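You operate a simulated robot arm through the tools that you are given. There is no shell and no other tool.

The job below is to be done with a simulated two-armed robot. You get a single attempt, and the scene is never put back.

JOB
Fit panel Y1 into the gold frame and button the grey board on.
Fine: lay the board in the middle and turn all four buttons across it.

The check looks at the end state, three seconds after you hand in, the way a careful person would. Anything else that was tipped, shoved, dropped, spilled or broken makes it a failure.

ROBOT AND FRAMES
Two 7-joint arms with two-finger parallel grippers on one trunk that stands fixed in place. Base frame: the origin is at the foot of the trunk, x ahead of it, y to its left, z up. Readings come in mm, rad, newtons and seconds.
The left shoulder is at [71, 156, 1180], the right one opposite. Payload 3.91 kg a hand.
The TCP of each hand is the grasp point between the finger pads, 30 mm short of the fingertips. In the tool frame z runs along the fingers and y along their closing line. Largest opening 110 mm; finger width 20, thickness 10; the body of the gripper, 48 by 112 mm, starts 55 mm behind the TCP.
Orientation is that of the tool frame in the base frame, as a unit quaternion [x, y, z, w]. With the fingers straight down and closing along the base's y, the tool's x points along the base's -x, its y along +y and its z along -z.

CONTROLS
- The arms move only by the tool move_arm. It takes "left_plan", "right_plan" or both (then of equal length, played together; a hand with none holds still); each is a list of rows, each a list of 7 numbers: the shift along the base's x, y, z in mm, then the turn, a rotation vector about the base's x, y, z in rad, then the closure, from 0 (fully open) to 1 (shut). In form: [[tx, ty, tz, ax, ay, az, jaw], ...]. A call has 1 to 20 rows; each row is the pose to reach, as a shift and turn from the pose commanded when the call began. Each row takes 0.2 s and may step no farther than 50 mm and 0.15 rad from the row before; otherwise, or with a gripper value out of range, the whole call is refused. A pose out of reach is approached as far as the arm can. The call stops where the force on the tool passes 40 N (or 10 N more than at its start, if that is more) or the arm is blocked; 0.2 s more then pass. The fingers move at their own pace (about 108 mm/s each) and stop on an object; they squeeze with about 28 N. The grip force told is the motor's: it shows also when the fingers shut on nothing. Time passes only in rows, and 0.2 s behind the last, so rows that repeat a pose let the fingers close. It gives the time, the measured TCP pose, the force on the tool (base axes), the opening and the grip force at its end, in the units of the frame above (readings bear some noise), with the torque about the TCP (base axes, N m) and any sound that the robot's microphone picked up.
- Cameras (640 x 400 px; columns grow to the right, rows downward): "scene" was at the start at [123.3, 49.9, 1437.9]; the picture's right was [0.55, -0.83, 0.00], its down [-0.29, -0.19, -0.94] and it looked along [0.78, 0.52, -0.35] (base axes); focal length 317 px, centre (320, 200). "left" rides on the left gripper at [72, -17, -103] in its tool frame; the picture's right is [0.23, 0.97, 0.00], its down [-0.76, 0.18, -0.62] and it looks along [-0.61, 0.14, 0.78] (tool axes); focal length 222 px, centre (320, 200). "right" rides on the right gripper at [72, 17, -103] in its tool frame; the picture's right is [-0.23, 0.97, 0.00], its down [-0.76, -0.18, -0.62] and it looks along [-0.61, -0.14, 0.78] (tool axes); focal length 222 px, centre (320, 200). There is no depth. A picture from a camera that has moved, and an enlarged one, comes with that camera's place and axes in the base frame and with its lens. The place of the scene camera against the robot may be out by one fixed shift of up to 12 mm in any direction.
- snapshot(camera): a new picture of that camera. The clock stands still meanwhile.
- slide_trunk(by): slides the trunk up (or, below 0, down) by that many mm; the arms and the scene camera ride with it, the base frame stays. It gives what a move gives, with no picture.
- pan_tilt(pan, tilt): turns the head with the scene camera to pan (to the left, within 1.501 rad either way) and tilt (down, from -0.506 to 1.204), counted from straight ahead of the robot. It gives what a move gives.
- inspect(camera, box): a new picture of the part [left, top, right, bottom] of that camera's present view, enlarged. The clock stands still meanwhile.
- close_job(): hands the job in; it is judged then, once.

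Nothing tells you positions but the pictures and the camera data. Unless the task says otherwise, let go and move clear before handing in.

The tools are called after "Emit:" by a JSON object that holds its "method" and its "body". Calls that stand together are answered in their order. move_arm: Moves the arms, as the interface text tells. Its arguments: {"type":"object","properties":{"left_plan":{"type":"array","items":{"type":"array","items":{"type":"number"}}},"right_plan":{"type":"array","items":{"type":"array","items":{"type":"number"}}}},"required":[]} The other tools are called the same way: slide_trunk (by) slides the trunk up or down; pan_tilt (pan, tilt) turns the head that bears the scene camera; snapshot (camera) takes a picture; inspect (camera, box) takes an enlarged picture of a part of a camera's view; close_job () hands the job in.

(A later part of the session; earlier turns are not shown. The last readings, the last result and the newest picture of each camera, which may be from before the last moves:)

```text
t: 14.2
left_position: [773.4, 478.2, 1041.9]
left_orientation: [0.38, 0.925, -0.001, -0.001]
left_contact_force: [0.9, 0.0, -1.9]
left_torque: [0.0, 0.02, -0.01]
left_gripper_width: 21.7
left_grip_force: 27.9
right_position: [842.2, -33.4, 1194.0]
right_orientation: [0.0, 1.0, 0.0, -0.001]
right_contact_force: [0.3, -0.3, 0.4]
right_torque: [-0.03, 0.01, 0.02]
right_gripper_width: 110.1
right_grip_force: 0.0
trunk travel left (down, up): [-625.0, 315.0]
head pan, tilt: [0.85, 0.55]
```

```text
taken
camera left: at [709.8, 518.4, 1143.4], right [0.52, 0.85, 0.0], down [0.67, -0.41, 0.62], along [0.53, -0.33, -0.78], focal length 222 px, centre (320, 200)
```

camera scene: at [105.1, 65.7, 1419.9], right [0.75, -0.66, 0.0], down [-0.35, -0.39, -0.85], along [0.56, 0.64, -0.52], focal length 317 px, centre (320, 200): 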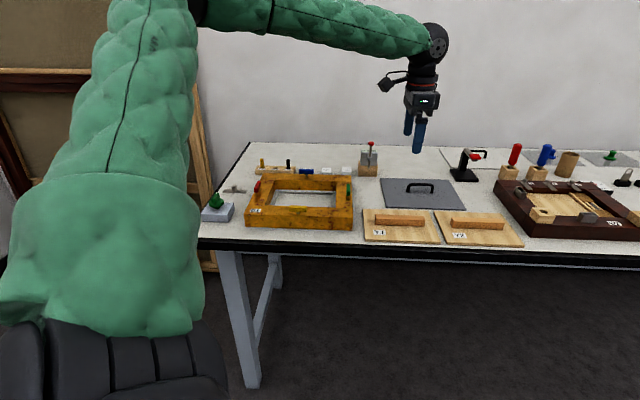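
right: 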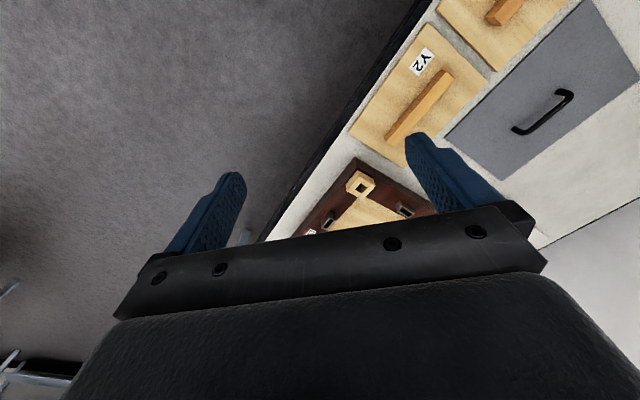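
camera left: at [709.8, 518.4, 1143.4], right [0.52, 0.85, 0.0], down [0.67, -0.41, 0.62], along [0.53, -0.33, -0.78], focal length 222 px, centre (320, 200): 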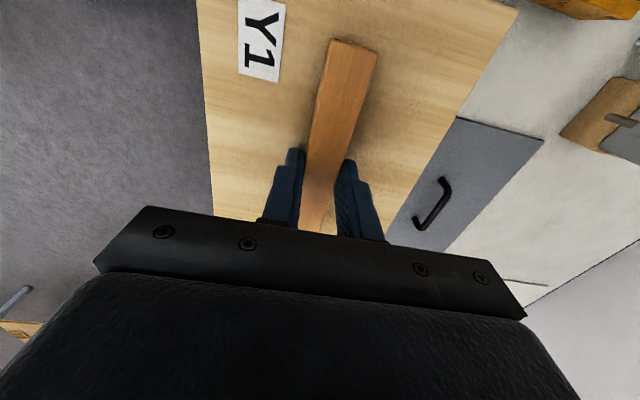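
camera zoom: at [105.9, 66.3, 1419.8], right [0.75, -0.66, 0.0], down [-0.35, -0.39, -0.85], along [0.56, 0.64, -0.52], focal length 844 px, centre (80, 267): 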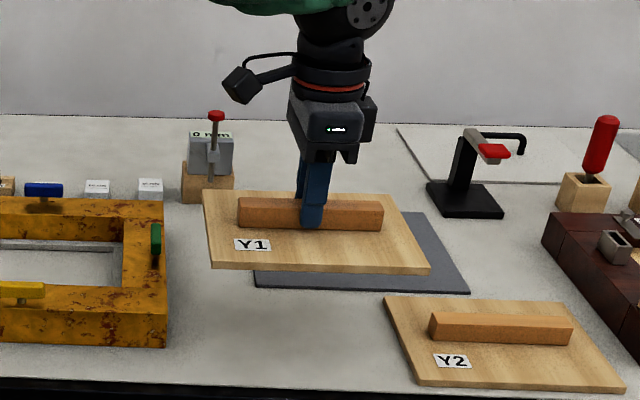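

Y1 hangs level in the hand. I'll carry it over the frame centre at this height, clear of the buttons.

Emit:
{"method": "move_arm", "body": {"left_plan": [[-7, 14, 0, 0, 0, 0, 1], [-21, 42, 0, 0, 0, -0.001, 1], [-36, 74, 0, 0, 0, -0.002, 1], [-52, 106, 0, 0, 0, -0.003, 1], [-68, 138, 0, 0, 0, -0.004, 1], [-84, 170, 0, 0, 0, -0.005, 1], [-100, 202, 0, 0, 0, -0.006, 1], [-114, 232, 0, 0, 0, -0.006, 1], [-126, 256, 0, 0, 0, -0.006, 1], [-134.4, 272.8, 0, 0, 0, -0.006, 1], [-134.4, 272.8, 0, 0, 0, -0.006, 1], [-134.4, 272.8, 0, 0, 0, -0.006, 1]]}}

Emit:
{"method": "inspect", "body": {"camera": "scene", "box": [220, 110, 380, 240]}}

Emit:
{"method": "snapshot", "body": {"camera": "left"}}

```text
t: 16.8
left_position: [640.6, 751.0, 1039.4]
left_orientation: [0.383, 0.924, -0.001, 0.0]
left_contact_force: [-0.3, -0.4, -2.1]
left_torque: [0.01, 0.03, -0.04]
left_gripper_width: 21.5
left_grip_force: 28.1
right_position: [841.8, -32.7, 1194.5]
right_orientation: [0.0, 1.0, 0.0, 0.0]
right_contact_force: [-0.1, 0.2, 0.2]
right_torque: [0.02, 0.0, 0.03]
right_gripper_width: 109.9
right_grip_force: 0.0
trunk travel left (down, up): [-625.0, 315.0]
head pan, tilt: [0.85, 0.55]
```

```text
3.08 times, centred on (300, 175) of scene
camera zoom: at [104.9, 66.4, 1419.9], right [0.75, -0.66, 0.0], down [-0.35, -0.39, -0.85], along [0.56, 0.64, -0.52], focal length 974 px, centre (382, 277)
```

zoom: 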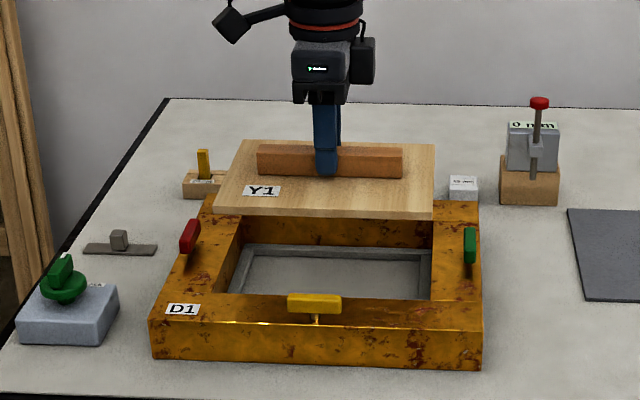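

```text
taken
camera left: at [577.7, 791.0, 1141.6], right [0.53, 0.85, 0.0], down [0.66, -0.41, 0.62], along [0.53, -0.33, -0.78], focal length 222 px, centre (320, 200)
```

left: 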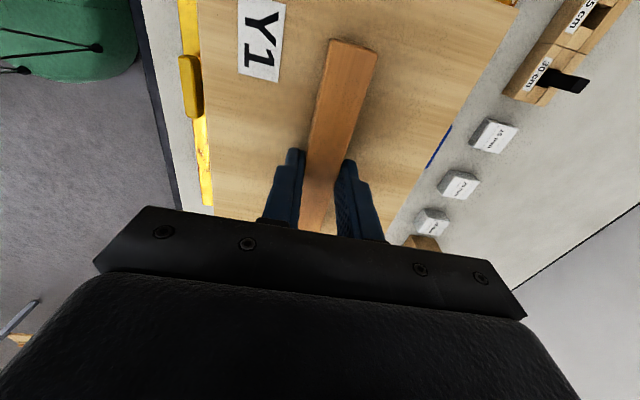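

The panel looks centred over the opening. I'll lower to about 10 mm above the frame top to check alignment closely.

Emit:
{"method": "move_arm", "body": {"left_plan": [[0, 0, -20, 0, 0, 0, 1], [0, 0, -45, 0, 0, 0, 1], [0, 0, -65, 0, 0, 0, 1], [0, 0, -78, 0, 0, 0, 1], [0, 0, -78, 0, 0, 0, 1]]}}

Emit:
{"method": "inspect", "body": {"camera": "scene", "box": [235, 155, 363, 235]}}

Emit:
{"method": "inspect", "body": {"camera": "left", "box": [160, 0, 560, 250]}}

```text
t: 18.0
left_position: [638.6, 750.2, 961.4]
left_orientation: [0.382, 0.924, 0.0, 0.0]
left_contact_force: [-0.7, 0.3, -2.7]
left_torque: [0.0, 0.01, 0.01]
left_gripper_width: 21.7
left_grip_force: 27.6
right_position: [840.6, -34.5, 1194.7]
right_orientation: [0.0, 1.0, 0.0, 0.0]
right_contact_force: [-0.2, -0.2, 0.5]
right_torque: [-0.01, 0.03, 0.0]
right_gripper_width: 110.1
right_grip_force: 0.0
trunk travel left (down, up): [-625.0, 315.0]
head pan, tilt: [0.85, 0.55]
```

```text
5.00 times, centred on (299, 195) of scene
camera zoom: at [104.9, 65.9, 1419.9], right [0.75, -0.66, 0.0], down [-0.35, -0.39, -0.85], along [0.56, 0.64, -0.52], focal length 1583 px, centre (425, 225)
```

zoom: 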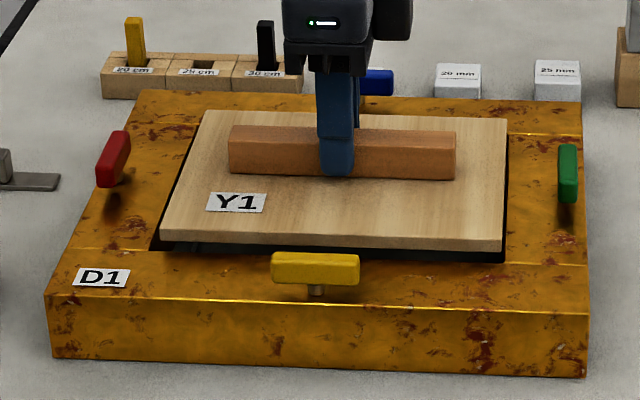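

```text
1.60 times, centred on (360, 125) of left
camera zoom: at [575.5, 789.9, 1064.2], right [0.53, 0.85, 0.0], down [0.66, -0.41, 0.62], along [0.53, -0.33, -0.78], focal length 355 px, centre (256, 320)
```

zoom: 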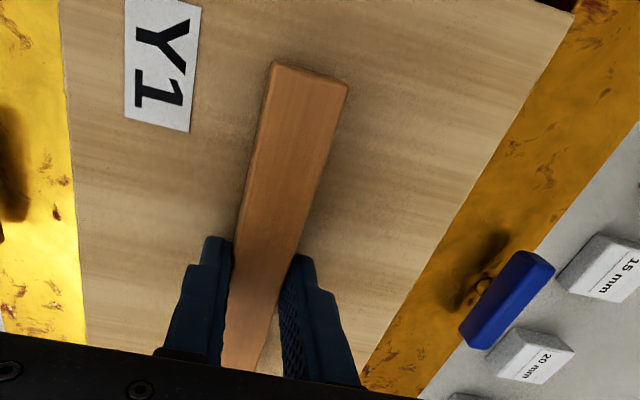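

The panel sits just above the opening. The visible dark gap looks wider on the left than on the right, so I'll zoom in on the corners before going lower.

Emit:
{"method": "inspect", "body": {"camera": "scene", "box": [258, 190, 306, 220]}}

Emit:
{"method": "inspect", "body": {"camera": "scene", "box": [312, 190, 360, 220]}}

Emit:
{"method": "inspect", "body": {"camera": "scene", "box": [258, 165, 306, 195]}}

Emit:
{"method": "inspect", "body": {"camera": "scene", "box": [312, 165, 360, 195]}}

```text
13.33 times, centred on (282, 205) of scene
camera zoom: at [104.9, 65.9, 1419.9], right [0.75, -0.66, 0.0], down [-0.35, -0.39, -0.85], along [0.56, 0.64, -0.52], focal length 4222 px, centre (827, 133)
```

zoom: 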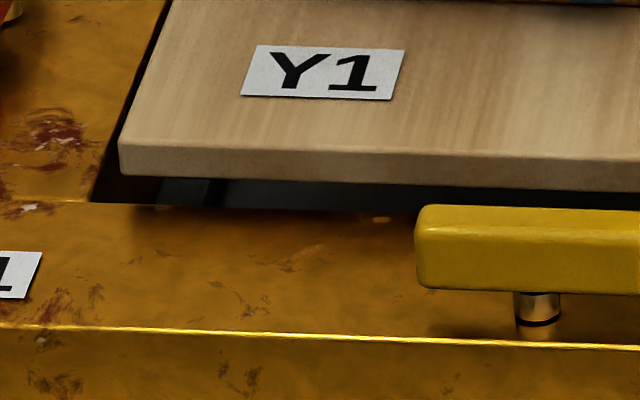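

```text
13.33 times, centred on (336, 205) of scene
camera zoom: at [104.9, 65.9, 1419.9], right [0.75, -0.66, 0.0], down [-0.35, -0.39, -0.85], along [0.56, 0.64, -0.52], focal length 4222 px, centre (107, 133)
```

zoom: 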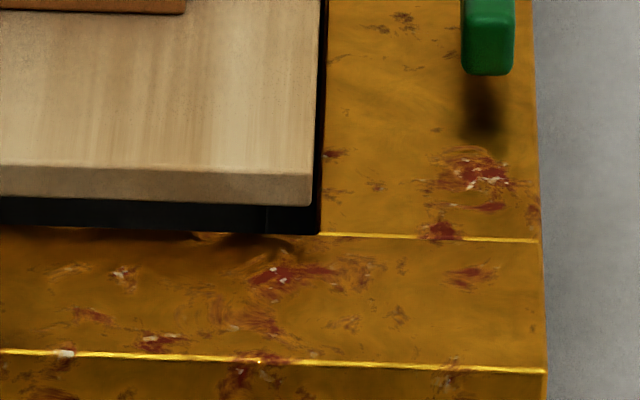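

```text
13.33 times, centred on (282, 180) of scene
camera zoom: at [104.9, 65.9, 1419.9], right [0.75, -0.66, 0.0], down [-0.35, -0.39, -0.85], along [0.56, 0.64, -0.52], focal length 4222 px, centre (827, 467)
```

zoom: 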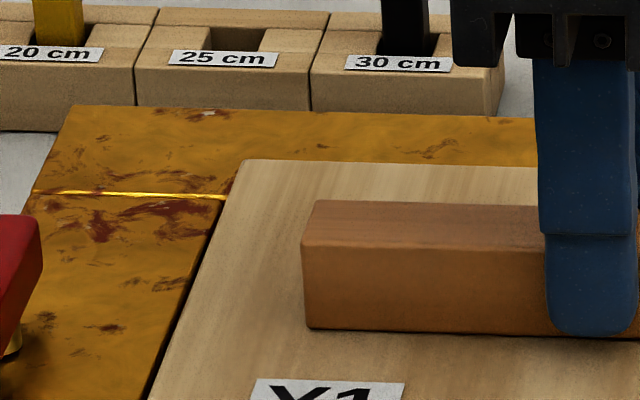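

```text
13.33 times, centred on (336, 180) of scene
camera zoom: at [104.9, 65.9, 1419.9], right [0.75, -0.66, 0.0], down [-0.35, -0.39, -0.85], along [0.56, 0.64, -0.52], focal length 4222 px, centre (107, 467)
```

zoom: 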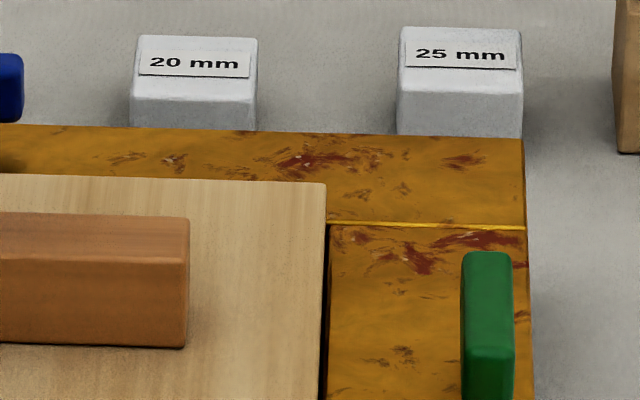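

The zooms show a right gap of about 1.7 mm and a left gap of about 6.3 mm, with depth alignment and yaw good. I'll shift the panel 2.3 mm to frame-left and enter the opening gently.

Emit:
{"method": "move_arm", "body": {"left_plan": [[-0.8, 0.8, 0, 0, 0, 0, 1], [-1.6, 1.6, 0, 0, 0, 0, 1], [-1.6, 1.6, -2, 0, 0, 0, 1], [-1.6, 1.6, -4, 0, 0, 0, 1], [-1.6, 1.6, -6, 0, 0, 0, 1], [-1.6, 1.6, -6, 0, 0, 0, 1]]}}

Emit:
{"method": "inspect", "body": {"camera": "scene", "box": [258, 190, 306, 220]}}

Emit:
{"method": "inspect", "body": {"camera": "scene", "box": [312, 190, 360, 220]}}

Emit:
{"method": "inspect", "body": {"camera": "scene", "box": [258, 165, 306, 195]}}

Emit:
{"method": "inspect", "body": {"camera": "scene", "box": [312, 165, 360, 195]}}

```text
t: 19.4
left_position: [636.9, 753.0, 957.0]
left_orientation: [0.382, 0.924, -0.001, -0.001]
left_contact_force: [-0.6, 0.3, -1.8]
left_torque: [0.03, 0.03, -0.03]
left_gripper_width: 21.6
left_grip_force: 27.9
right_position: [841.2, -34.4, 1193.4]
right_orientation: [0.0, 1.0, 0.0, 0.0]
right_contact_force: [-0.2, -0.5, 0.0]
right_torque: [0.0, -0.02, -0.01]
right_gripper_width: 110.0
right_grip_force: 0.1
trunk travel left (down, up): [-625.0, 315.0]
head pan, tilt: [0.85, 0.55]
```

```text
13.33 times, centred on (282, 205) of scene
camera zoom: at [105.1, 66.1, 1419.9], right [0.75, -0.66, 0.0], down [-0.35, -0.39, -0.85], along [0.56, 0.64, -0.52], focal length 4222 px, centre (827, 133)
```

zoom: 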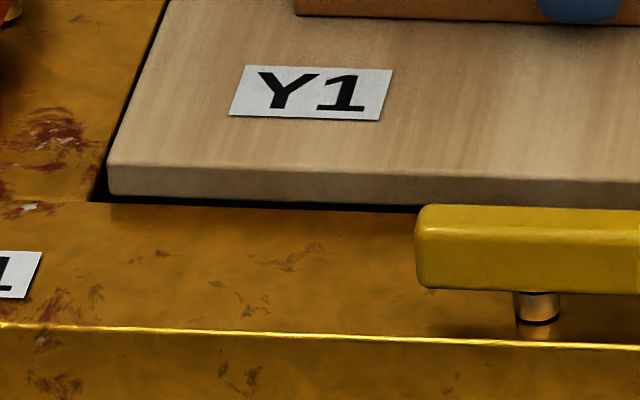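

```text
13.33 times, centred on (336, 205) of scene
camera zoom: at [105.1, 66.1, 1419.9], right [0.75, -0.66, 0.0], down [-0.35, -0.39, -0.85], along [0.56, 0.64, -0.52], focal length 4222 px, centre (107, 133)
```

zoom: 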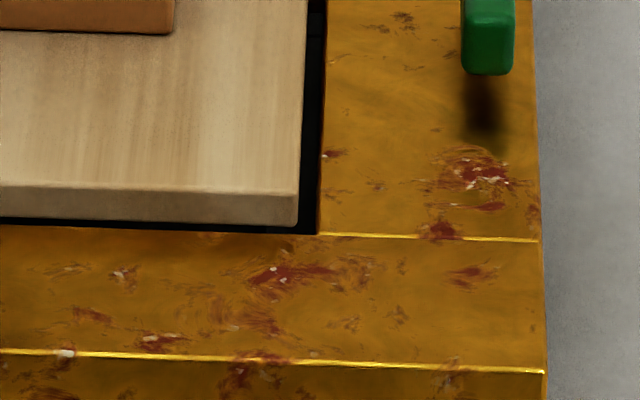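

```text
13.33 times, centred on (282, 180) of scene
camera zoom: at [105.1, 66.1, 1419.9], right [0.75, -0.66, 0.0], down [-0.35, -0.39, -0.85], along [0.56, 0.64, -0.52], focal length 4222 px, centre (827, 467)
```

zoom: 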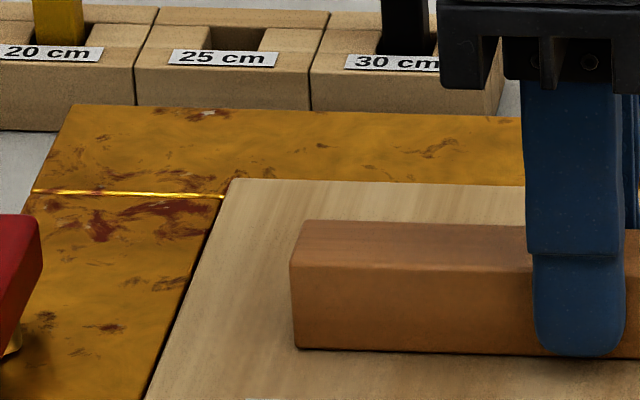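

```text
13.33 times, centred on (336, 180) of scene
camera zoom: at [105.1, 66.1, 1419.9], right [0.75, -0.66, 0.0], down [-0.35, -0.39, -0.85], along [0.56, 0.64, -0.52], focal length 4222 px, centre (107, 467)
```

zoom: 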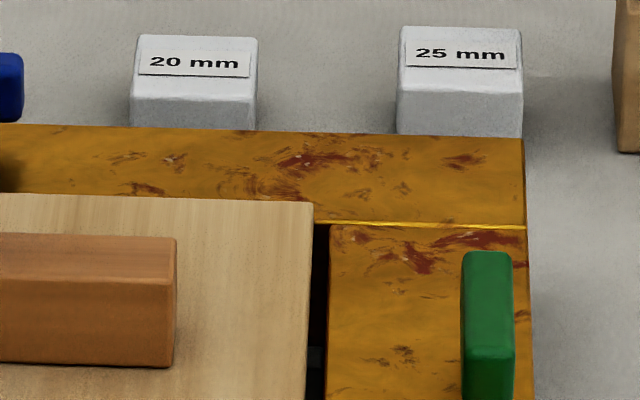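

Gaps are now about 3.1 mm left, 4.9 mm right, 3 mm front and 4 mm back, with the panel bottom roughly level with the frame top. I'll nudge 0.9 mm back to the right and lower into the opening.

Emit:
{"method": "move_arm", "body": {"left_plan": [[0.6, -0.6, 0, 0, 0, 0, 1], [0.6, -0.6, -3, 0, 0, 0, 1], [0.6, -0.6, -6, 0, 0, 0, 1], [0.6, -0.6, -9, 0, 0, 0, 1], [0.6, -0.6, -12, 0, 0, 0, 1], [0.6, -0.6, -15, 0, 0, 0, 1], [0.6, -0.6, -18, 0, 0, 0, 1], [0.6, -0.6, -18, 0, 0, 0, 1]]}}

Emit:
{"method": "inspect", "body": {"camera": "scene", "box": [235, 155, 363, 235]}}

```text
t: 21.2
left_position: [638.7, 752.4, 936.9]
left_orientation: [0.382, 0.924, -0.001, -0.001]
left_contact_force: [0.4, 0.7, -2.4]
left_torque: [0.04, -0.01, 0.0]
left_gripper_width: 21.6
left_grip_force: 28.1
right_position: [842.3, -34.5, 1194.4]
right_orientation: [-0.001, 1.0, 0.0, 0.001]
right_contact_force: [0.4, 0.1, 0.3]
right_torque: [-0.01, -0.02, 0.02]
right_gripper_width: 109.8
right_grip_force: 0.1
trunk travel left (down, up): [-625.0, 315.0]
head pan, tilt: [0.85, 0.55]
```

```text
5.00 times, centred on (299, 195) of scene
camera zoom: at [105.1, 66.0, 1419.9], right [0.75, -0.66, 0.0], down [-0.35, -0.39, -0.85], along [0.56, 0.64, -0.52], focal length 1583 px, centre (425, 225)
```

zoom: 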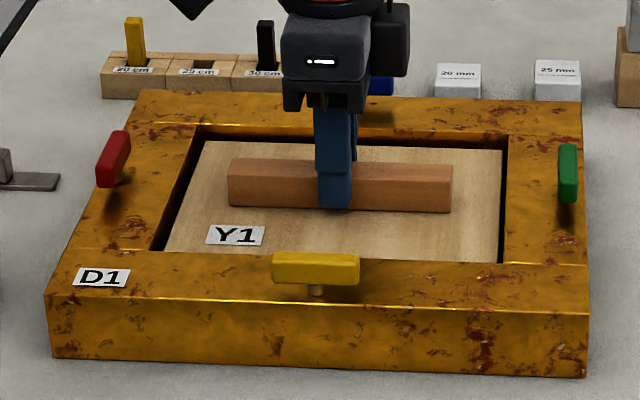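

The panel is inside the opening with no contact. I'll continue down to the seat in small steps while watching the force.

Emit:
{"method": "move_arm", "body": {"left_plan": [[0, 0, -2, 0, 0, 0, 1], [0, 0, -4, 0, 0, 0, 1], [0, 0, -6, 0, 0, 0, 1], [0, 0, -8, 0, 0, 0, 1], [0, 0, -10, 0, 0, 0, 1], [0, 0, -12, 0, 0, 0, 1], [0, 0, -12, 0, 0, 0, 1]]}}

```text
t: 22.8
left_position: [637.4, 753.0, 925.2]
left_orientation: [0.383, 0.924, 0.0, 0.0]
left_contact_force: [0.0, -0.6, -1.5]
left_torque: [0.03, 0.02, 0.01]
left_gripper_width: 21.7
left_grip_force: 27.8
right_position: [840.9, -34.0, 1194.0]
right_orientation: [0.001, 1.0, 0.0, 0.0]
right_contact_force: [0.5, 1.2, 0.6]
right_torque: [0.01, 0.02, -0.02]
right_gripper_width: 110.0
right_grip_force: 0.0
trunk travel left (down, up): [-625.0, 315.0]
head pan, tilt: [0.85, 0.55]
```

No contact yet. I'll keep going in finer steps.

Emit:
{"method": "move_arm", "body": {"left_plan": [[0, 0, -1.5, 0, 0, 0, 1], [0, 0, -3, 0, 0, 0, 1], [0, 0, -4.5, 0, 0, 0, 1], [0, 0, -4.5, 0, 0, 0, 1]]}}

Emit:
{"method": "inspect", "body": {"camera": "scene", "box": [235, 155, 363, 235]}}

```text
t: 23.8
left_position: [637.3, 753.4, 920.3]
left_orientation: [0.383, 0.924, 0.0, 0.001]
left_contact_force: [-0.6, 0.3, -2.4]
left_torque: [0.02, -0.01, -0.01]
left_gripper_width: 21.5
left_grip_force: 28.1
right_position: [841.5, -34.3, 1195.0]
right_orientation: [0.0, 1.0, 0.0, 0.0]
right_contact_force: [0.3, 0.7, -0.7]
right_torque: [0.03, 0.0, 0.01]
right_gripper_width: 110.1
right_grip_force: 0.0
trunk travel left (down, up): [-625.0, 315.0]
head pan, tilt: [0.85, 0.55]
```

```text
5.00 times, centred on (299, 195) of scene
camera zoom: at [105.0, 66.1, 1419.9], right [0.75, -0.66, 0.0], down [-0.35, -0.39, -0.85], along [0.56, 0.64, -0.52], focal length 1583 px, centre (425, 225)
```

zoom: 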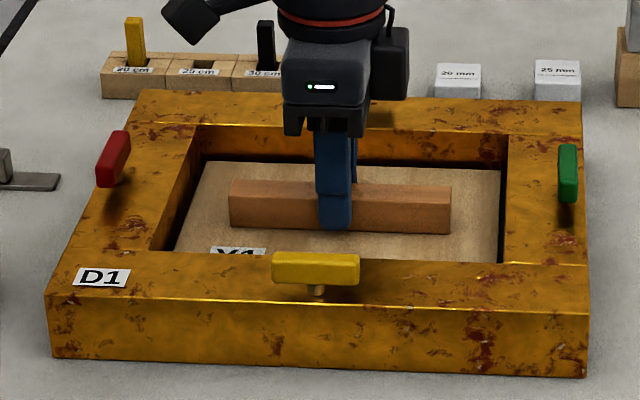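

Emit:
{"method": "move_arm", "body": {"left_plan": [[0, 0, -1, 0, 0, 0, 1], [0, 0, -2, 0, 0, 0, 1], [0, 0, -3, 0, 0, 0, 1], [0, 0, -3, 0, 0, 0, 1]]}}

```text
t: 24.8
left_position: [638.1, 754.2, 919.7]
left_orientation: [0.383, 0.924, 0.0, 0.0]
left_contact_force: [1.4, 8.0, 16.4]
left_torque: [0.32, 0.16, -0.06]
left_gripper_width: 21.3
left_grip_force: 27.5
right_position: [840.8, -34.5, 1194.7]
right_orientation: [0.0, 1.0, 0.0, 0.0]
right_contact_force: [0.4, 0.0, 0.9]
right_torque: [-0.02, 0.01, -0.03]
right_gripper_width: 110.0
right_grip_force: 0.1
trunk travel left (down, up): [-625.0, 315.0]
head pan, tilt: [0.85, 0.55]
```

The upward force of 16 N about 10 mm above table level shows the panel resting on the lip. I'll ease up 1 mm, open partway and check it is seated flat.

Emit:
{"method": "move_arm", "body": {"left_plan": [[0, 0, 1, 0, 0, 0, 1], [0, 0, 1, 0, 0, 0, 0.8], [0, 0, 1, 0, 0, 0, 0.55], [0, 0, 1, 0, 0, 0, 0.55]]}}

Emit:
{"method": "inspect", "body": {"camera": "scene", "box": [235, 155, 363, 235]}}

Emit:
{"method": "snapshot", "body": {"camera": "left"}}

```text
t: 25.8
left_position: [637.1, 752.6, 917.5]
left_orientation: [0.383, 0.924, -0.001, -0.001]
left_contact_force: [0.6, 0.1, 0.9]
left_torque: [0.01, 0.03, -0.02]
left_gripper_width: 49.3
left_grip_force: 0.0
right_position: [841.8, -33.9, 1193.6]
right_orientation: [0.0, 1.0, 0.001, 0.001]
right_contact_force: [0.0, -0.9, 0.6]
right_torque: [0.0, 0.01, -0.04]
right_gripper_width: 110.0
right_grip_force: 0.1
trunk travel left (down, up): [-625.0, 315.0]
head pan, tilt: [0.85, 0.55]
```

```text
5.00 times, centred on (299, 195) of scene
camera zoom: at [105.0, 66.0, 1419.9], right [0.75, -0.66, 0.0], down [-0.35, -0.39, -0.85], along [0.56, 0.64, -0.52], focal length 1583 px, centre (425, 225)
```

zoom: 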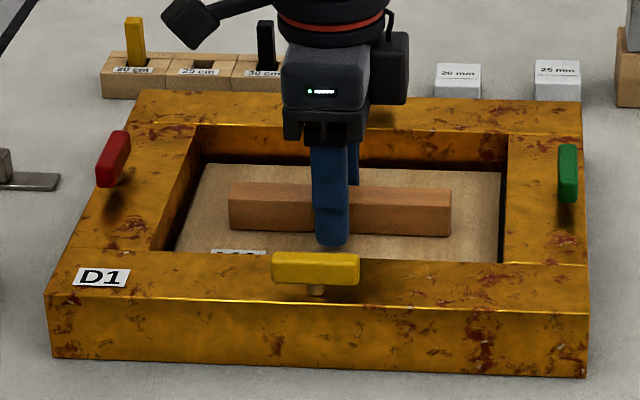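

```text
taken
camera left: at [574.0, 792.2, 1021.6], right [0.53, 0.85, 0.0], down [0.66, -0.41, 0.62], along [0.53, -0.33, -0.78], focal length 222 px, centre (320, 200)
```

left: 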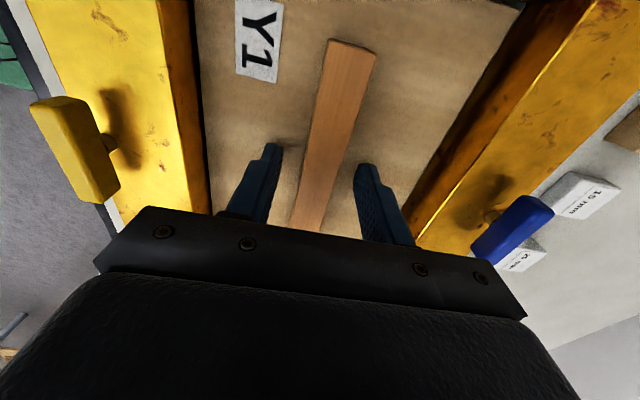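

Released, and the panel appears to be down in the recess. I'll rise straight up and look down to verify.

Emit:
{"method": "move_arm", "body": {"left_plan": [[0, 0, 8, 0, 0, 0, 0.55], [0, 0, 25, 0, 0, 0, 0.5], [0, 0, 60, 0, 0, 0, 0.4], [0, 0, 105, 0, 0, 0, 0.2], [0, 0, 150, 0, 0, 0, 0], [0, 0, 195, 0, 0, 0, 0], [0, 0, 230, 0, 0, 0, 0], [0, 0, 230, 0, 0, 0, 0]]}}

Emit:
{"method": "snapshot", "body": {"camera": "left"}}

Emit:
{"method": "inspect", "body": {"camera": "scene", "box": [235, 155, 363, 235]}}

```text
t: 27.6
left_position: [637.3, 752.1, 1151.6]
left_orientation: [0.382, 0.924, -0.001, -0.001]
left_contact_force: [-0.2, 0.2, 0.5]
left_torque: [-0.02, -0.01, 0.02]
left_gripper_width: 109.9
left_grip_force: 0.1
right_position: [840.5, -34.1, 1194.3]
right_orientation: [0.0, 1.0, 0.0, 0.0]
right_contact_force: [0.0, -0.3, 0.0]
right_torque: [-0.02, 0.02, 0.04]
right_gripper_width: 110.0
right_grip_force: 0.0
trunk travel left (down, up): [-625.0, 315.0]
head pan, tilt: [0.85, 0.55]
```

```text
taken
camera left: at [573.7, 791.9, 1253.4], right [0.53, 0.85, 0.0], down [0.66, -0.41, 0.62], along [0.53, -0.33, -0.78], focal length 222 px, centre (320, 200)
```

left: 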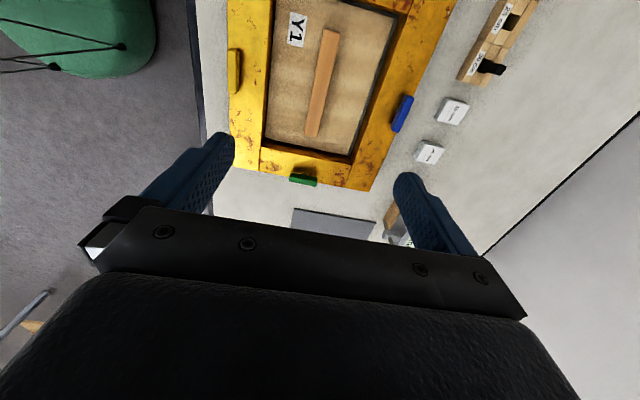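

```text
5.00 times, centred on (299, 195) of scene
camera zoom: at [105.1, 66.4, 1419.9], right [0.75, -0.66, 0.0], down [-0.35, -0.39, -0.85], along [0.56, 0.64, -0.52], focal length 1583 px, centre (425, 225)
```

zoom: 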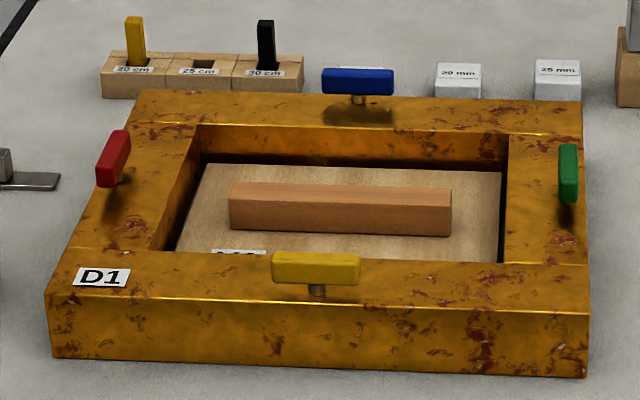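

Y1 is seated in the frame with even margins. I'll zoom from the hand camera to confirm and also measure the buttons from this angle.

Emit:
{"method": "inspect", "body": {"camera": "left", "box": [220, 0, 476, 160]}}

Emit:
{"method": "inspect", "body": {"camera": "left", "box": [220, 40, 476, 200]}}

```text
2.50 times, centred on (348, 80) of left
camera zoom: at [573.7, 791.9, 1253.4], right [0.53, 0.85, 0.0], down [0.66, -0.41, 0.62], along [0.53, -0.33, -0.78], focal length 555 px, centre (250, 500)
```

zoom: 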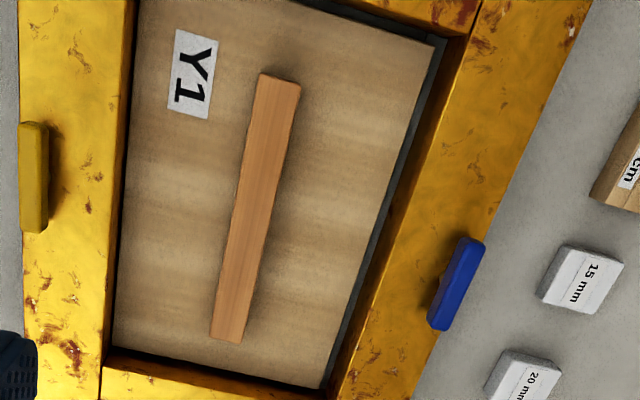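

```text
2.50 times, centred on (348, 120) of left
camera zoom: at [573.7, 791.9, 1253.4], right [0.53, 0.85, 0.0], down [0.66, -0.41, 0.62], along [0.53, -0.33, -0.78], focal length 555 px, centre (250, 400)
```

zoom: 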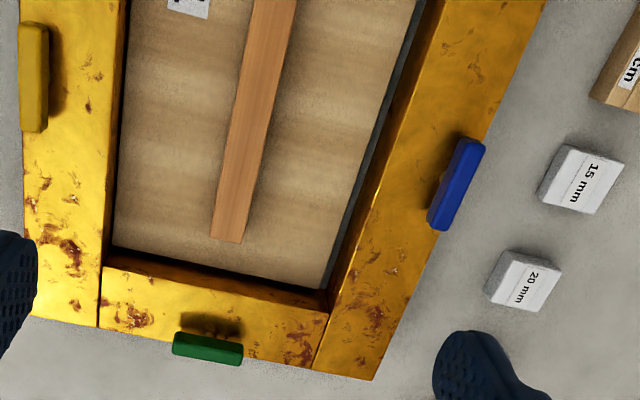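

Y1 is seated flat on the lip. The grey board is about 248×199 mm, centred near (982, 548), which is far for a downward-pointing tool, so I'll test how far the left hand reaches in free air above it.

Emit:
{"method": "move_arm", "body": {"left_plan": [[30, -32, 0, 0, 0, 0, 0], [60, -64, 0, 0, 0, 0, 0], [90, -96, 0, 0, 0, 0, 0], [120, -128, 0, 0, 0, 0, 0], [150, -160, 0, 0, 0, 0, 0], [185, -190, -10, 0, 0, 0, 0], [220, -205, -30, 0, 0, 0, 0], [255, -205, -50, 0, 0, 0, 0], [290, -205, -70, 0, 0, 0, 0], [320, -205, -90, 0, 0, 0, 0], [344, -204, -98, 0, 0, 0, 0], [344, -204, -98, 0, 0, 0, 0]]}}

Emit:
{"method": "snapshot", "body": {"camera": "scene"}}

Emit:
{"method": "snapshot", "body": {"camera": "left"}}

```text
t: 30.2
left_position: [980.9, 550.5, 1051.3]
left_orientation: [0.382, 0.924, -0.002, 0.001]
left_contact_force: [-0.8, 0.2, -0.2]
left_torque: [0.01, 0.0, 0.02]
left_gripper_width: 110.0
left_grip_force: 0.1
right_position: [841.3, -33.7, 1194.8]
right_orientation: [0.0, 1.0, -0.001, -0.001]
right_contact_force: [0.5, -0.5, -0.2]
right_torque: [0.0, -0.01, -0.03]
right_gripper_width: 110.0
right_grip_force: 0.3
trunk travel left (down, up): [-625.0, 315.0]
head pan, tilt: [0.85, 0.55]
```

```text
taken
camera scene: at [104.2, 66.2, 1420.0], right [0.75, -0.66, 0.0], down [-0.34, -0.39, -0.85], along [0.56, 0.64, -0.52], focal length 317 px, centre (320, 200)
```

scene: 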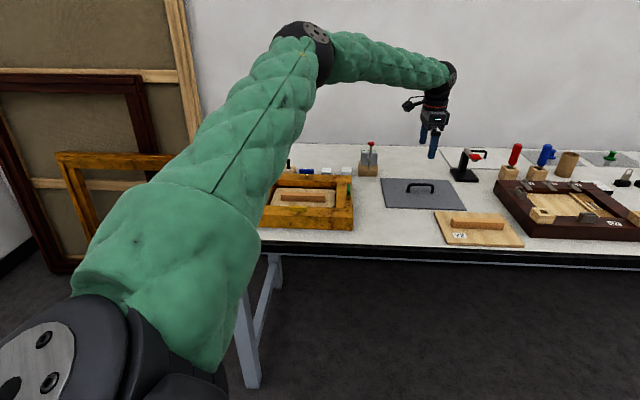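

```text
taken
camera left: at [918.1, 590.2, 1153.4], right [0.53, 0.85, 0.0], down [0.66, -0.41, 0.62], along [0.53, -0.33, -0.78], focal length 222 px, centre (320, 200)
```

left: 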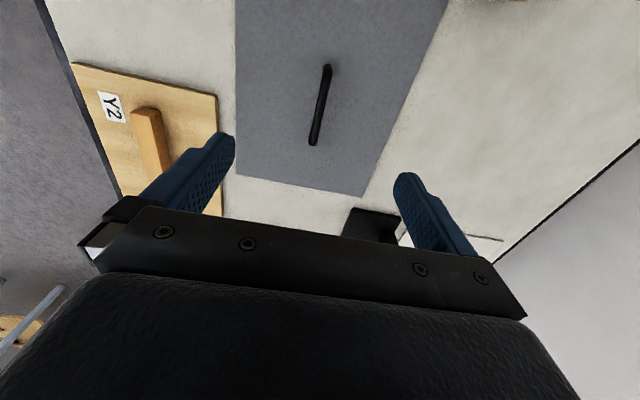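

The hand reached (981, 550) pointing straight down with the arm still bent, so reach is fine. I'll measure the board and its handle from here.

Emit:
{"method": "inspect", "body": {"camera": "left", "box": [220, 0, 460, 150]}}

Emit:
{"method": "inspect", "body": {"camera": "left", "box": [220, 60, 460, 210]}}

Emit:
{"method": "inspect", "body": {"camera": "scene", "box": [375, 170, 471, 220]}}

Emit:
{"method": "inspect", "body": {"camera": "left", "box": [296, 50, 360, 90]}}

Emit:
{"method": "inspect", "body": {"camera": "left", "box": [280, 120, 344, 160]}}

```text
2.67 times, centred on (340, 75) of left
camera zoom: at [918.1, 590.2, 1153.4], right [0.53, 0.85, 0.0], down [0.66, -0.41, 0.62], along [0.53, -0.33, -0.78], focal length 592 px, centre (267, 533)
```

zoom: 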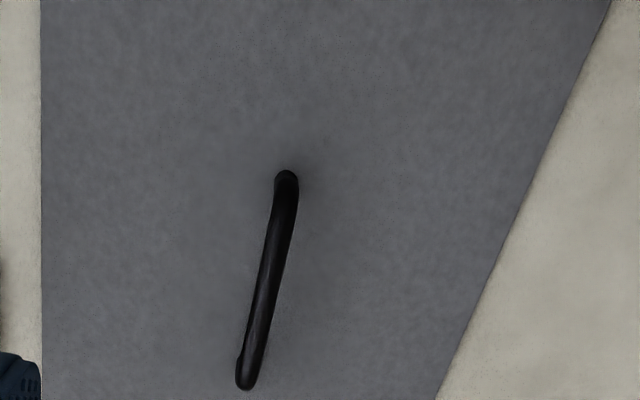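

```text
2.67 times, centred on (340, 135) of left
camera zoom: at [918.1, 590.2, 1153.4], right [0.53, 0.85, 0.0], down [0.66, -0.41, 0.62], along [0.53, -0.33, -0.78], focal length 592 px, centre (267, 373)
```

zoom: 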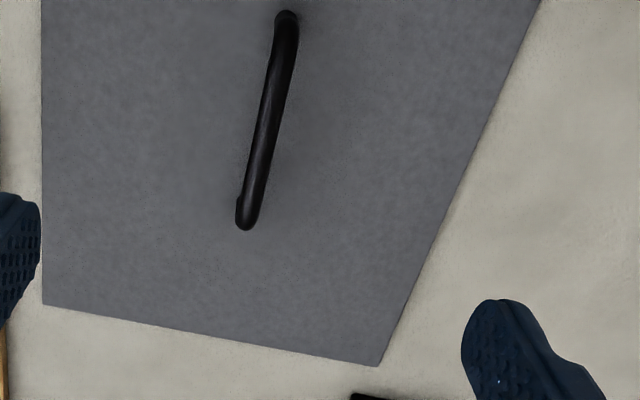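

```text
6.67 times, centred on (423, 195) of scene
camera zoom: at [104.2, 66.2, 1420.0], right [0.75, -0.66, 0.0], down [-0.34, -0.39, -0.85], along [0.56, 0.64, -0.52], focal length 2111 px, centre (-367, 233)
```

zoom: 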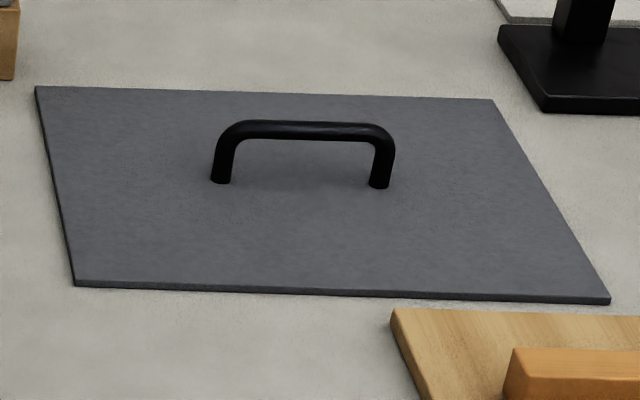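

```text
10.00 times, centred on (328, 70) of left
camera zoom: at [918.1, 590.2, 1153.4], right [0.53, 0.85, 0.0], down [0.66, -0.41, 0.62], along [0.53, -0.33, -0.78], focal length 2221 px, centre (240, 1500)
```

zoom: 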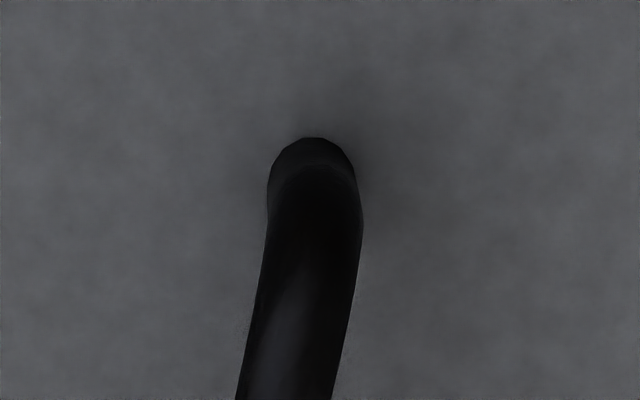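

```text
10.00 times, centred on (312, 140) of left
camera zoom: at [918.1, 590.2, 1153.4], right [0.53, 0.85, 0.0], down [0.66, -0.41, 0.62], along [0.53, -0.33, -0.78], focal length 2221 px, centre (400, 800)
```

zoom: 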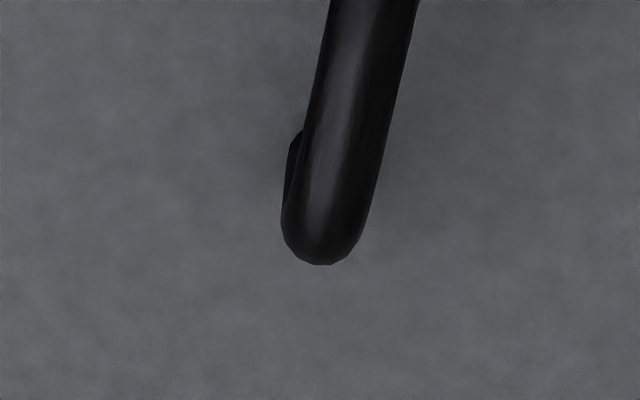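

The board handle is a 10 mm rod about 84 mm long, about 30 mm above the board, and 2.8 mm to the +u side of the hand. I'll shift, align yaw by +0.35° and descend with the fingers part open to straddle it.

Emit:
{"method": "move_arm", "body": {"left_plan": [[2, -2, -10, 0, 0, 0.006, 0.2], [2, -2, -40, 0, 0, 0.006, 0.45], [2, -2, -70, 0, 0, 0.006, 0.45], [2, -2, -95, 0, 0, 0.006, 0.45], [2, -2, -115, 0, 0, 0.006, 0.45], [2, -2, -125, 0, 0, 0.006, 0.45], [2, -2, -125, 0, 0, 0.006, 0.45]]}}

Emit:
{"method": "snapshot", "body": {"camera": "left"}}

Emit:
{"method": "inspect", "body": {"camera": "scene", "box": [375, 140, 471, 220]}}

```text
t: 31.8
left_position: [961.6, 545.1, 934.1]
left_orientation: [0.38, 0.925, 0.0, 0.0]
left_contact_force: [0.1, 1.3, -0.7]
left_torque: [-0.01, -0.01, 0.01]
left_gripper_width: 60.2
left_grip_force: 0.1
left hand out of reach, approached as far as the arm can: row 3, 4, 5, 6, 7
right_position: [841.4, -34.2, 1194.2]
right_orientation: [0.0, 1.0, 0.0, 0.0]
right_contact_force: [-0.1, -0.8, 0.1]
right_torque: [0.0, 0.01, -0.02]
right_gripper_width: 109.8
right_grip_force: 0.0
trunk travel left (down, up): [-625.0, 315.0]
head pan, tilt: [0.85, 0.55]
```

```text
taken
camera left: at [897.9, 584.2, 1037.5], right [0.52, 0.85, 0.0], down [0.67, -0.41, 0.62], along [0.53, -0.33, -0.78], focal length 222 px, centre (320, 200)
```

left: 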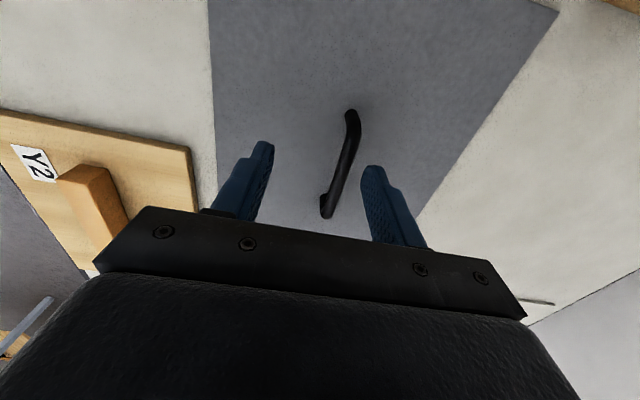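

```text
5.00 times, centred on (423, 180) of scene
camera zoom: at [105.3, 65.7, 1419.9], right [0.75, -0.66, 0.0], down [-0.35, -0.39, -0.85], along [0.56, 0.64, -0.52], focal length 1583 px, centre (-195, 300)
```

zoom: 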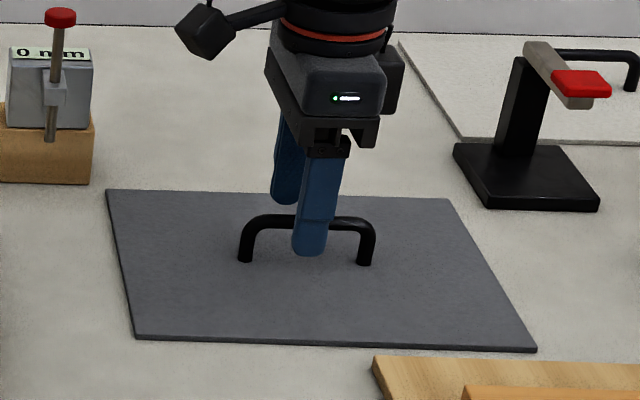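

The hand ran out of reach low down and stopped at (962, 545, 934). I'll rise again and lower the trunk so the arm reaches that height.

Emit:
{"method": "move_arm", "body": {"left_plan": [[-20, -2, 20, 0, 0, 0, 0.45], [-20, -2, 50, 0, 0, 0, 0.3], [-20, -2, 90, 0, 0, 0, 0.1], [-20, -2, 130, 0, 0, 0, 0], [-20, -2, 130, 0, 0, 0, 0]], "right_plan": [[0, 0, 20, 0, 0, 0, 0], [0, 0, 40, 0, 0, 0, 0], [0, 0, 60, 0, 0, 0, 0], [0, 0, 80, 0, 0, 0, 0], [0, 0, 80, 0, 0, 0, 0]]}}

```text
t: 33.0
left_position: [945.1, 541.9, 1062.4]
left_orientation: [0.38, 0.925, -0.001, -0.002]
left_contact_force: [0.6, -0.1, -1.3]
left_torque: [0.0, 0.01, 0.01]
left_gripper_width: 109.9
left_grip_force: 0.1
right_position: [841.5, -33.1, 1273.8]
right_orientation: [0.0, 1.0, -0.001, 0.0]
right_contact_force: [-0.3, -0.1, -0.7]
right_torque: [0.0, 0.02, 0.03]
right_gripper_width: 110.0
right_grip_force: 0.0
trunk travel left (down, up): [-625.0, 315.0]
head pan, tilt: [0.85, 0.55]
```

I'll raise the left hand another 90 mm so the trunk can come down safely, then slide it down 130 mm.

Emit:
{"method": "move_arm", "body": {"left_plan": [[0, 0, 30, 0, 0, 0, 0], [0, 0, 60, 0, 0, 0, 0], [0, 0, 90, 0, 0, 0, 0], [0, 0, 90, 0, 0, 0, 0]]}}

Emit:
{"method": "slide_trunk", "body": {"by": -130}}

Emit:
{"method": "snapshot", "body": {"camera": "left"}}

Emit:
{"method": "snapshot", "body": {"camera": "scene"}}

```text
t: 34.0
left_position: [943.4, 544.3, 1154.5]
left_orientation: [0.379, 0.925, -0.001, 0.0]
left_contact_force: [-0.2, -0.9, -0.4]
left_torque: [0.01, 0.02, 0.0]
left_gripper_width: 109.8
left_grip_force: 0.1
right_position: [842.2, -34.0, 1274.2]
right_orientation: [0.0, 1.0, 0.0, 0.0]
right_contact_force: [0.6, -0.5, -0.2]
right_torque: [-0.01, 0.0, 0.02]
right_gripper_width: 110.0
right_grip_force: 0.1
trunk travel left (down, up): [-625.0, 315.0]
head pan, tilt: [0.85, 0.55]
```

```text
t: 35.6
left_position: [943.0, 542.2, 1025.9]
left_orientation: [0.38, 0.925, -0.001, 0.001]
left_contact_force: [-0.2, -0.1, -0.5]
left_torque: [-0.01, -0.03, -0.01]
left_gripper_width: 110.1
left_grip_force: 0.1
right_position: [840.0, -33.9, 1145.0]
right_orientation: [0.0, 1.0, 0.0, 0.0]
right_contact_force: [-0.4, -0.7, -0.3]
right_torque: [-0.03, -0.04, 0.0]
right_gripper_width: 110.0
right_grip_force: 0.0
trunk travel left (down, up): [-495.0, 445.0]
head pan, tilt: [0.85, 0.55]
```

```text
taken
camera left: at [878.8, 582.5, 1128.5], right [0.52, 0.85, 0.0], down [0.67, -0.41, 0.62], along [0.53, -0.33, -0.78], focal length 222 px, centre (320, 200)
```

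left: 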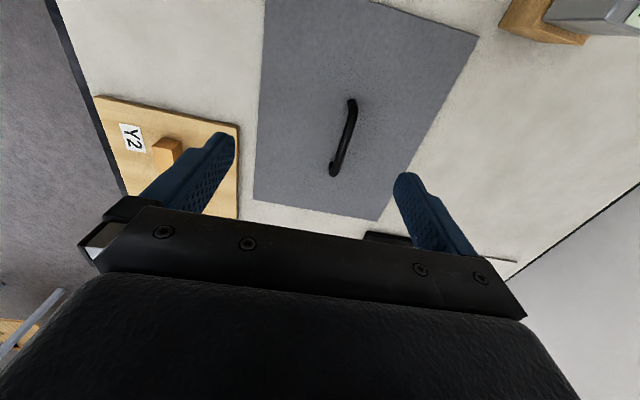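

```text
taken
camera scene: at [104.7, 65.7, 1290.1], right [0.75, -0.66, 0.0], down [-0.35, -0.39, -0.85], along [0.56, 0.64, -0.52], focal length 317 px, centre (320, 200)
```

scene: 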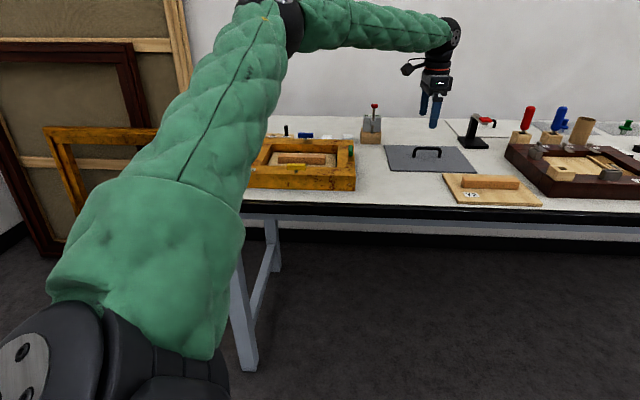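

From here nearly the whole board is visible, so I'll re-measure the handle relative to the hand.

Emit:
{"method": "inspect", "body": {"camera": "left", "box": [304, 80, 384, 130]}}

Emit:
{"method": "inspect", "body": {"camera": "left", "box": [304, 140, 384, 190]}}

Emit:
{"method": "inspect", "body": {"camera": "left", "box": [420, 10, 500, 60]}}

Emit:
{"method": "inspect", "body": {"camera": "left", "box": [340, 190, 420, 240]}}

Emit:
{"method": "inspect", "body": {"camera": "left", "box": [230, 170, 310, 220]}}

```text
8.00 times, centred on (344, 105) of left
camera zoom: at [878.8, 582.5, 1128.5], right [0.52, 0.85, 0.0], down [0.67, -0.41, 0.62], along [0.53, -0.33, -0.78], focal length 1777 px, centre (128, 960)
```

zoom: 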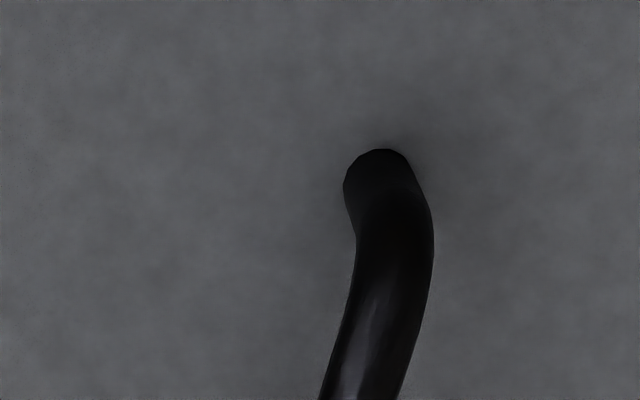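

```text
8.00 times, centred on (344, 165) of left
camera zoom: at [878.8, 582.5, 1128.5], right [0.52, 0.85, 0.0], down [0.67, -0.41, 0.62], along [0.53, -0.33, -0.78], focal length 1777 px, centre (128, 480)
```

zoom: 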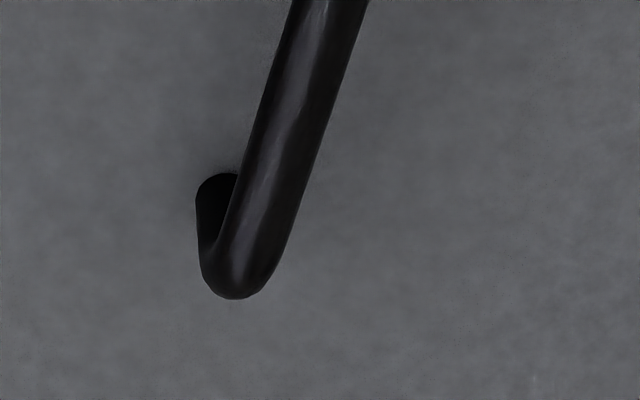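

```text
8.00 times, centred on (460, 35) of left
camera zoom: at [878.8, 582.5, 1128.5], right [0.52, 0.85, 0.0], down [0.67, -0.41, 0.62], along [0.53, -0.33, -0.78], focal length 1777 px, centre (-800, 1520)
```

zoom: 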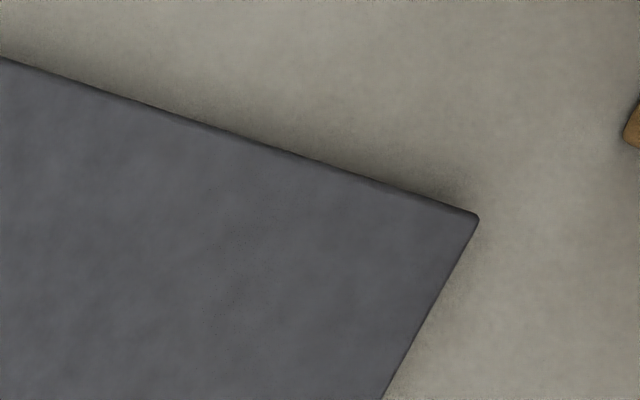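

```text
8.00 times, centred on (380, 215) of left
camera zoom: at [878.8, 582.5, 1128.5], right [0.52, 0.85, 0.0], down [0.67, -0.41, 0.62], along [0.53, -0.33, -0.78], focal length 1777 px, centre (-160, 80)
```

zoom: 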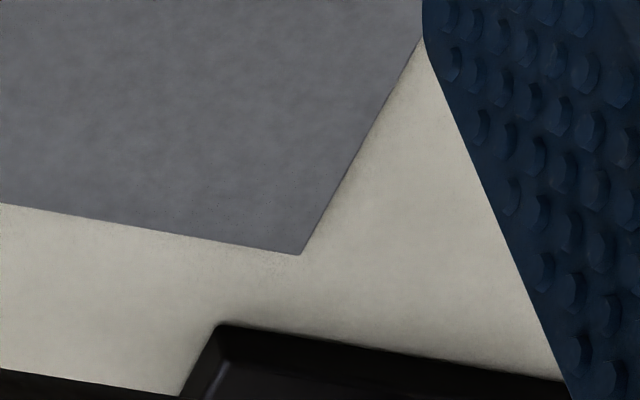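

```text
8.00 times, centred on (270, 195) of left
camera zoom: at [878.8, 582.5, 1128.5], right [0.52, 0.85, 0.0], down [0.67, -0.41, 0.62], along [0.53, -0.33, -0.78], focal length 1777 px, centre (720, 240)
```

zoom: 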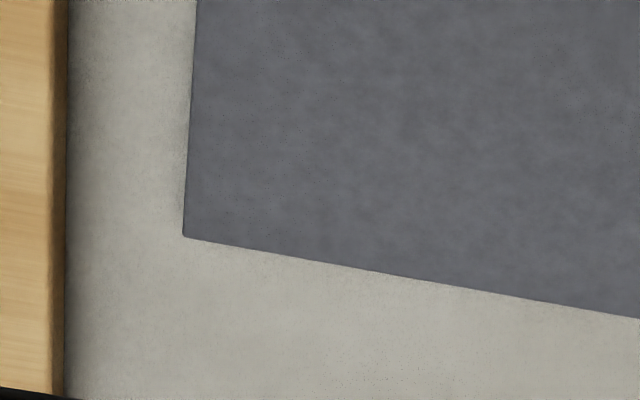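

The handle is centred on the board, at about (+41.8, +4.3) mm from the current hand position. I'll move over it, then descend to just above the grasp.

Emit:
{"method": "move_arm", "body": {"left_plan": [[20, 2, 0, 0, 0, 0, 0.2], [41.8, 4.3, -5, 0, 0, 0, 0.45], [41.8, 4.3, -30, 0, 0, 0, 0.45], [41.8, 4.3, -60, 0, 0, 0, 0.45], [41.8, 4.3, -85, 0, 0, 0, 0.45], [41.8, 4.3, -98, 0, 0, 0, 0.45], [41.8, 4.3, -98, 0, 0, 0, 0.45]]}}

Emit:
{"method": "snapshot", "body": {"camera": "left"}}

Emit:
{"method": "inspect", "body": {"camera": "scene", "box": [375, 90, 487, 180]}}

```text
t: 37.2
left_position: [984.3, 547.6, 926.1]
left_orientation: [0.38, 0.925, -0.001, 0.0]
left_contact_force: [0.3, -0.3, -0.3]
left_torque: [0.02, 0.0, -0.05]
left_gripper_width: 60.9
left_grip_force: 0.2
right_position: [841.9, -34.4, 1144.9]
right_orientation: [0.0, 1.0, 0.0, 0.0]
right_contact_force: [0.2, -0.1, -0.5]
right_torque: [0.02, -0.01, 0.0]
right_gripper_width: 110.4
right_grip_force: 0.1
trunk travel left (down, up): [-495.0, 445.0]
head pan, tilt: [0.85, 0.55]
```

```text
taken
camera left: at [920.5, 587.0, 1030.5], right [0.52, 0.85, 0.0], down [0.67, -0.41, 0.62], along [0.53, -0.33, -0.78], focal length 222 px, centre (320, 200)
```

left: 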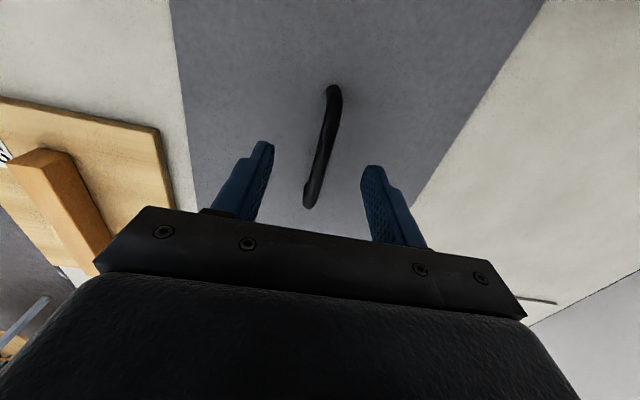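

```text
4.44 times, centred on (431, 135) of scene
camera zoom: at [105.0, 65.7, 1289.9], right [0.75, -0.66, 0.0], down [-0.35, -0.39, -0.85], along [0.56, 0.64, -0.52], focal length 1407 px, centre (-173, 489)
```

zoom: 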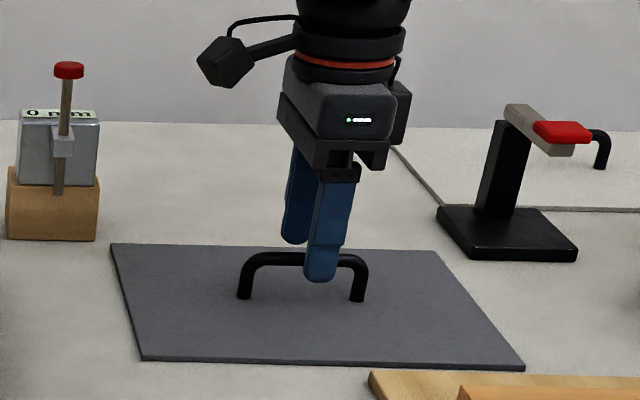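

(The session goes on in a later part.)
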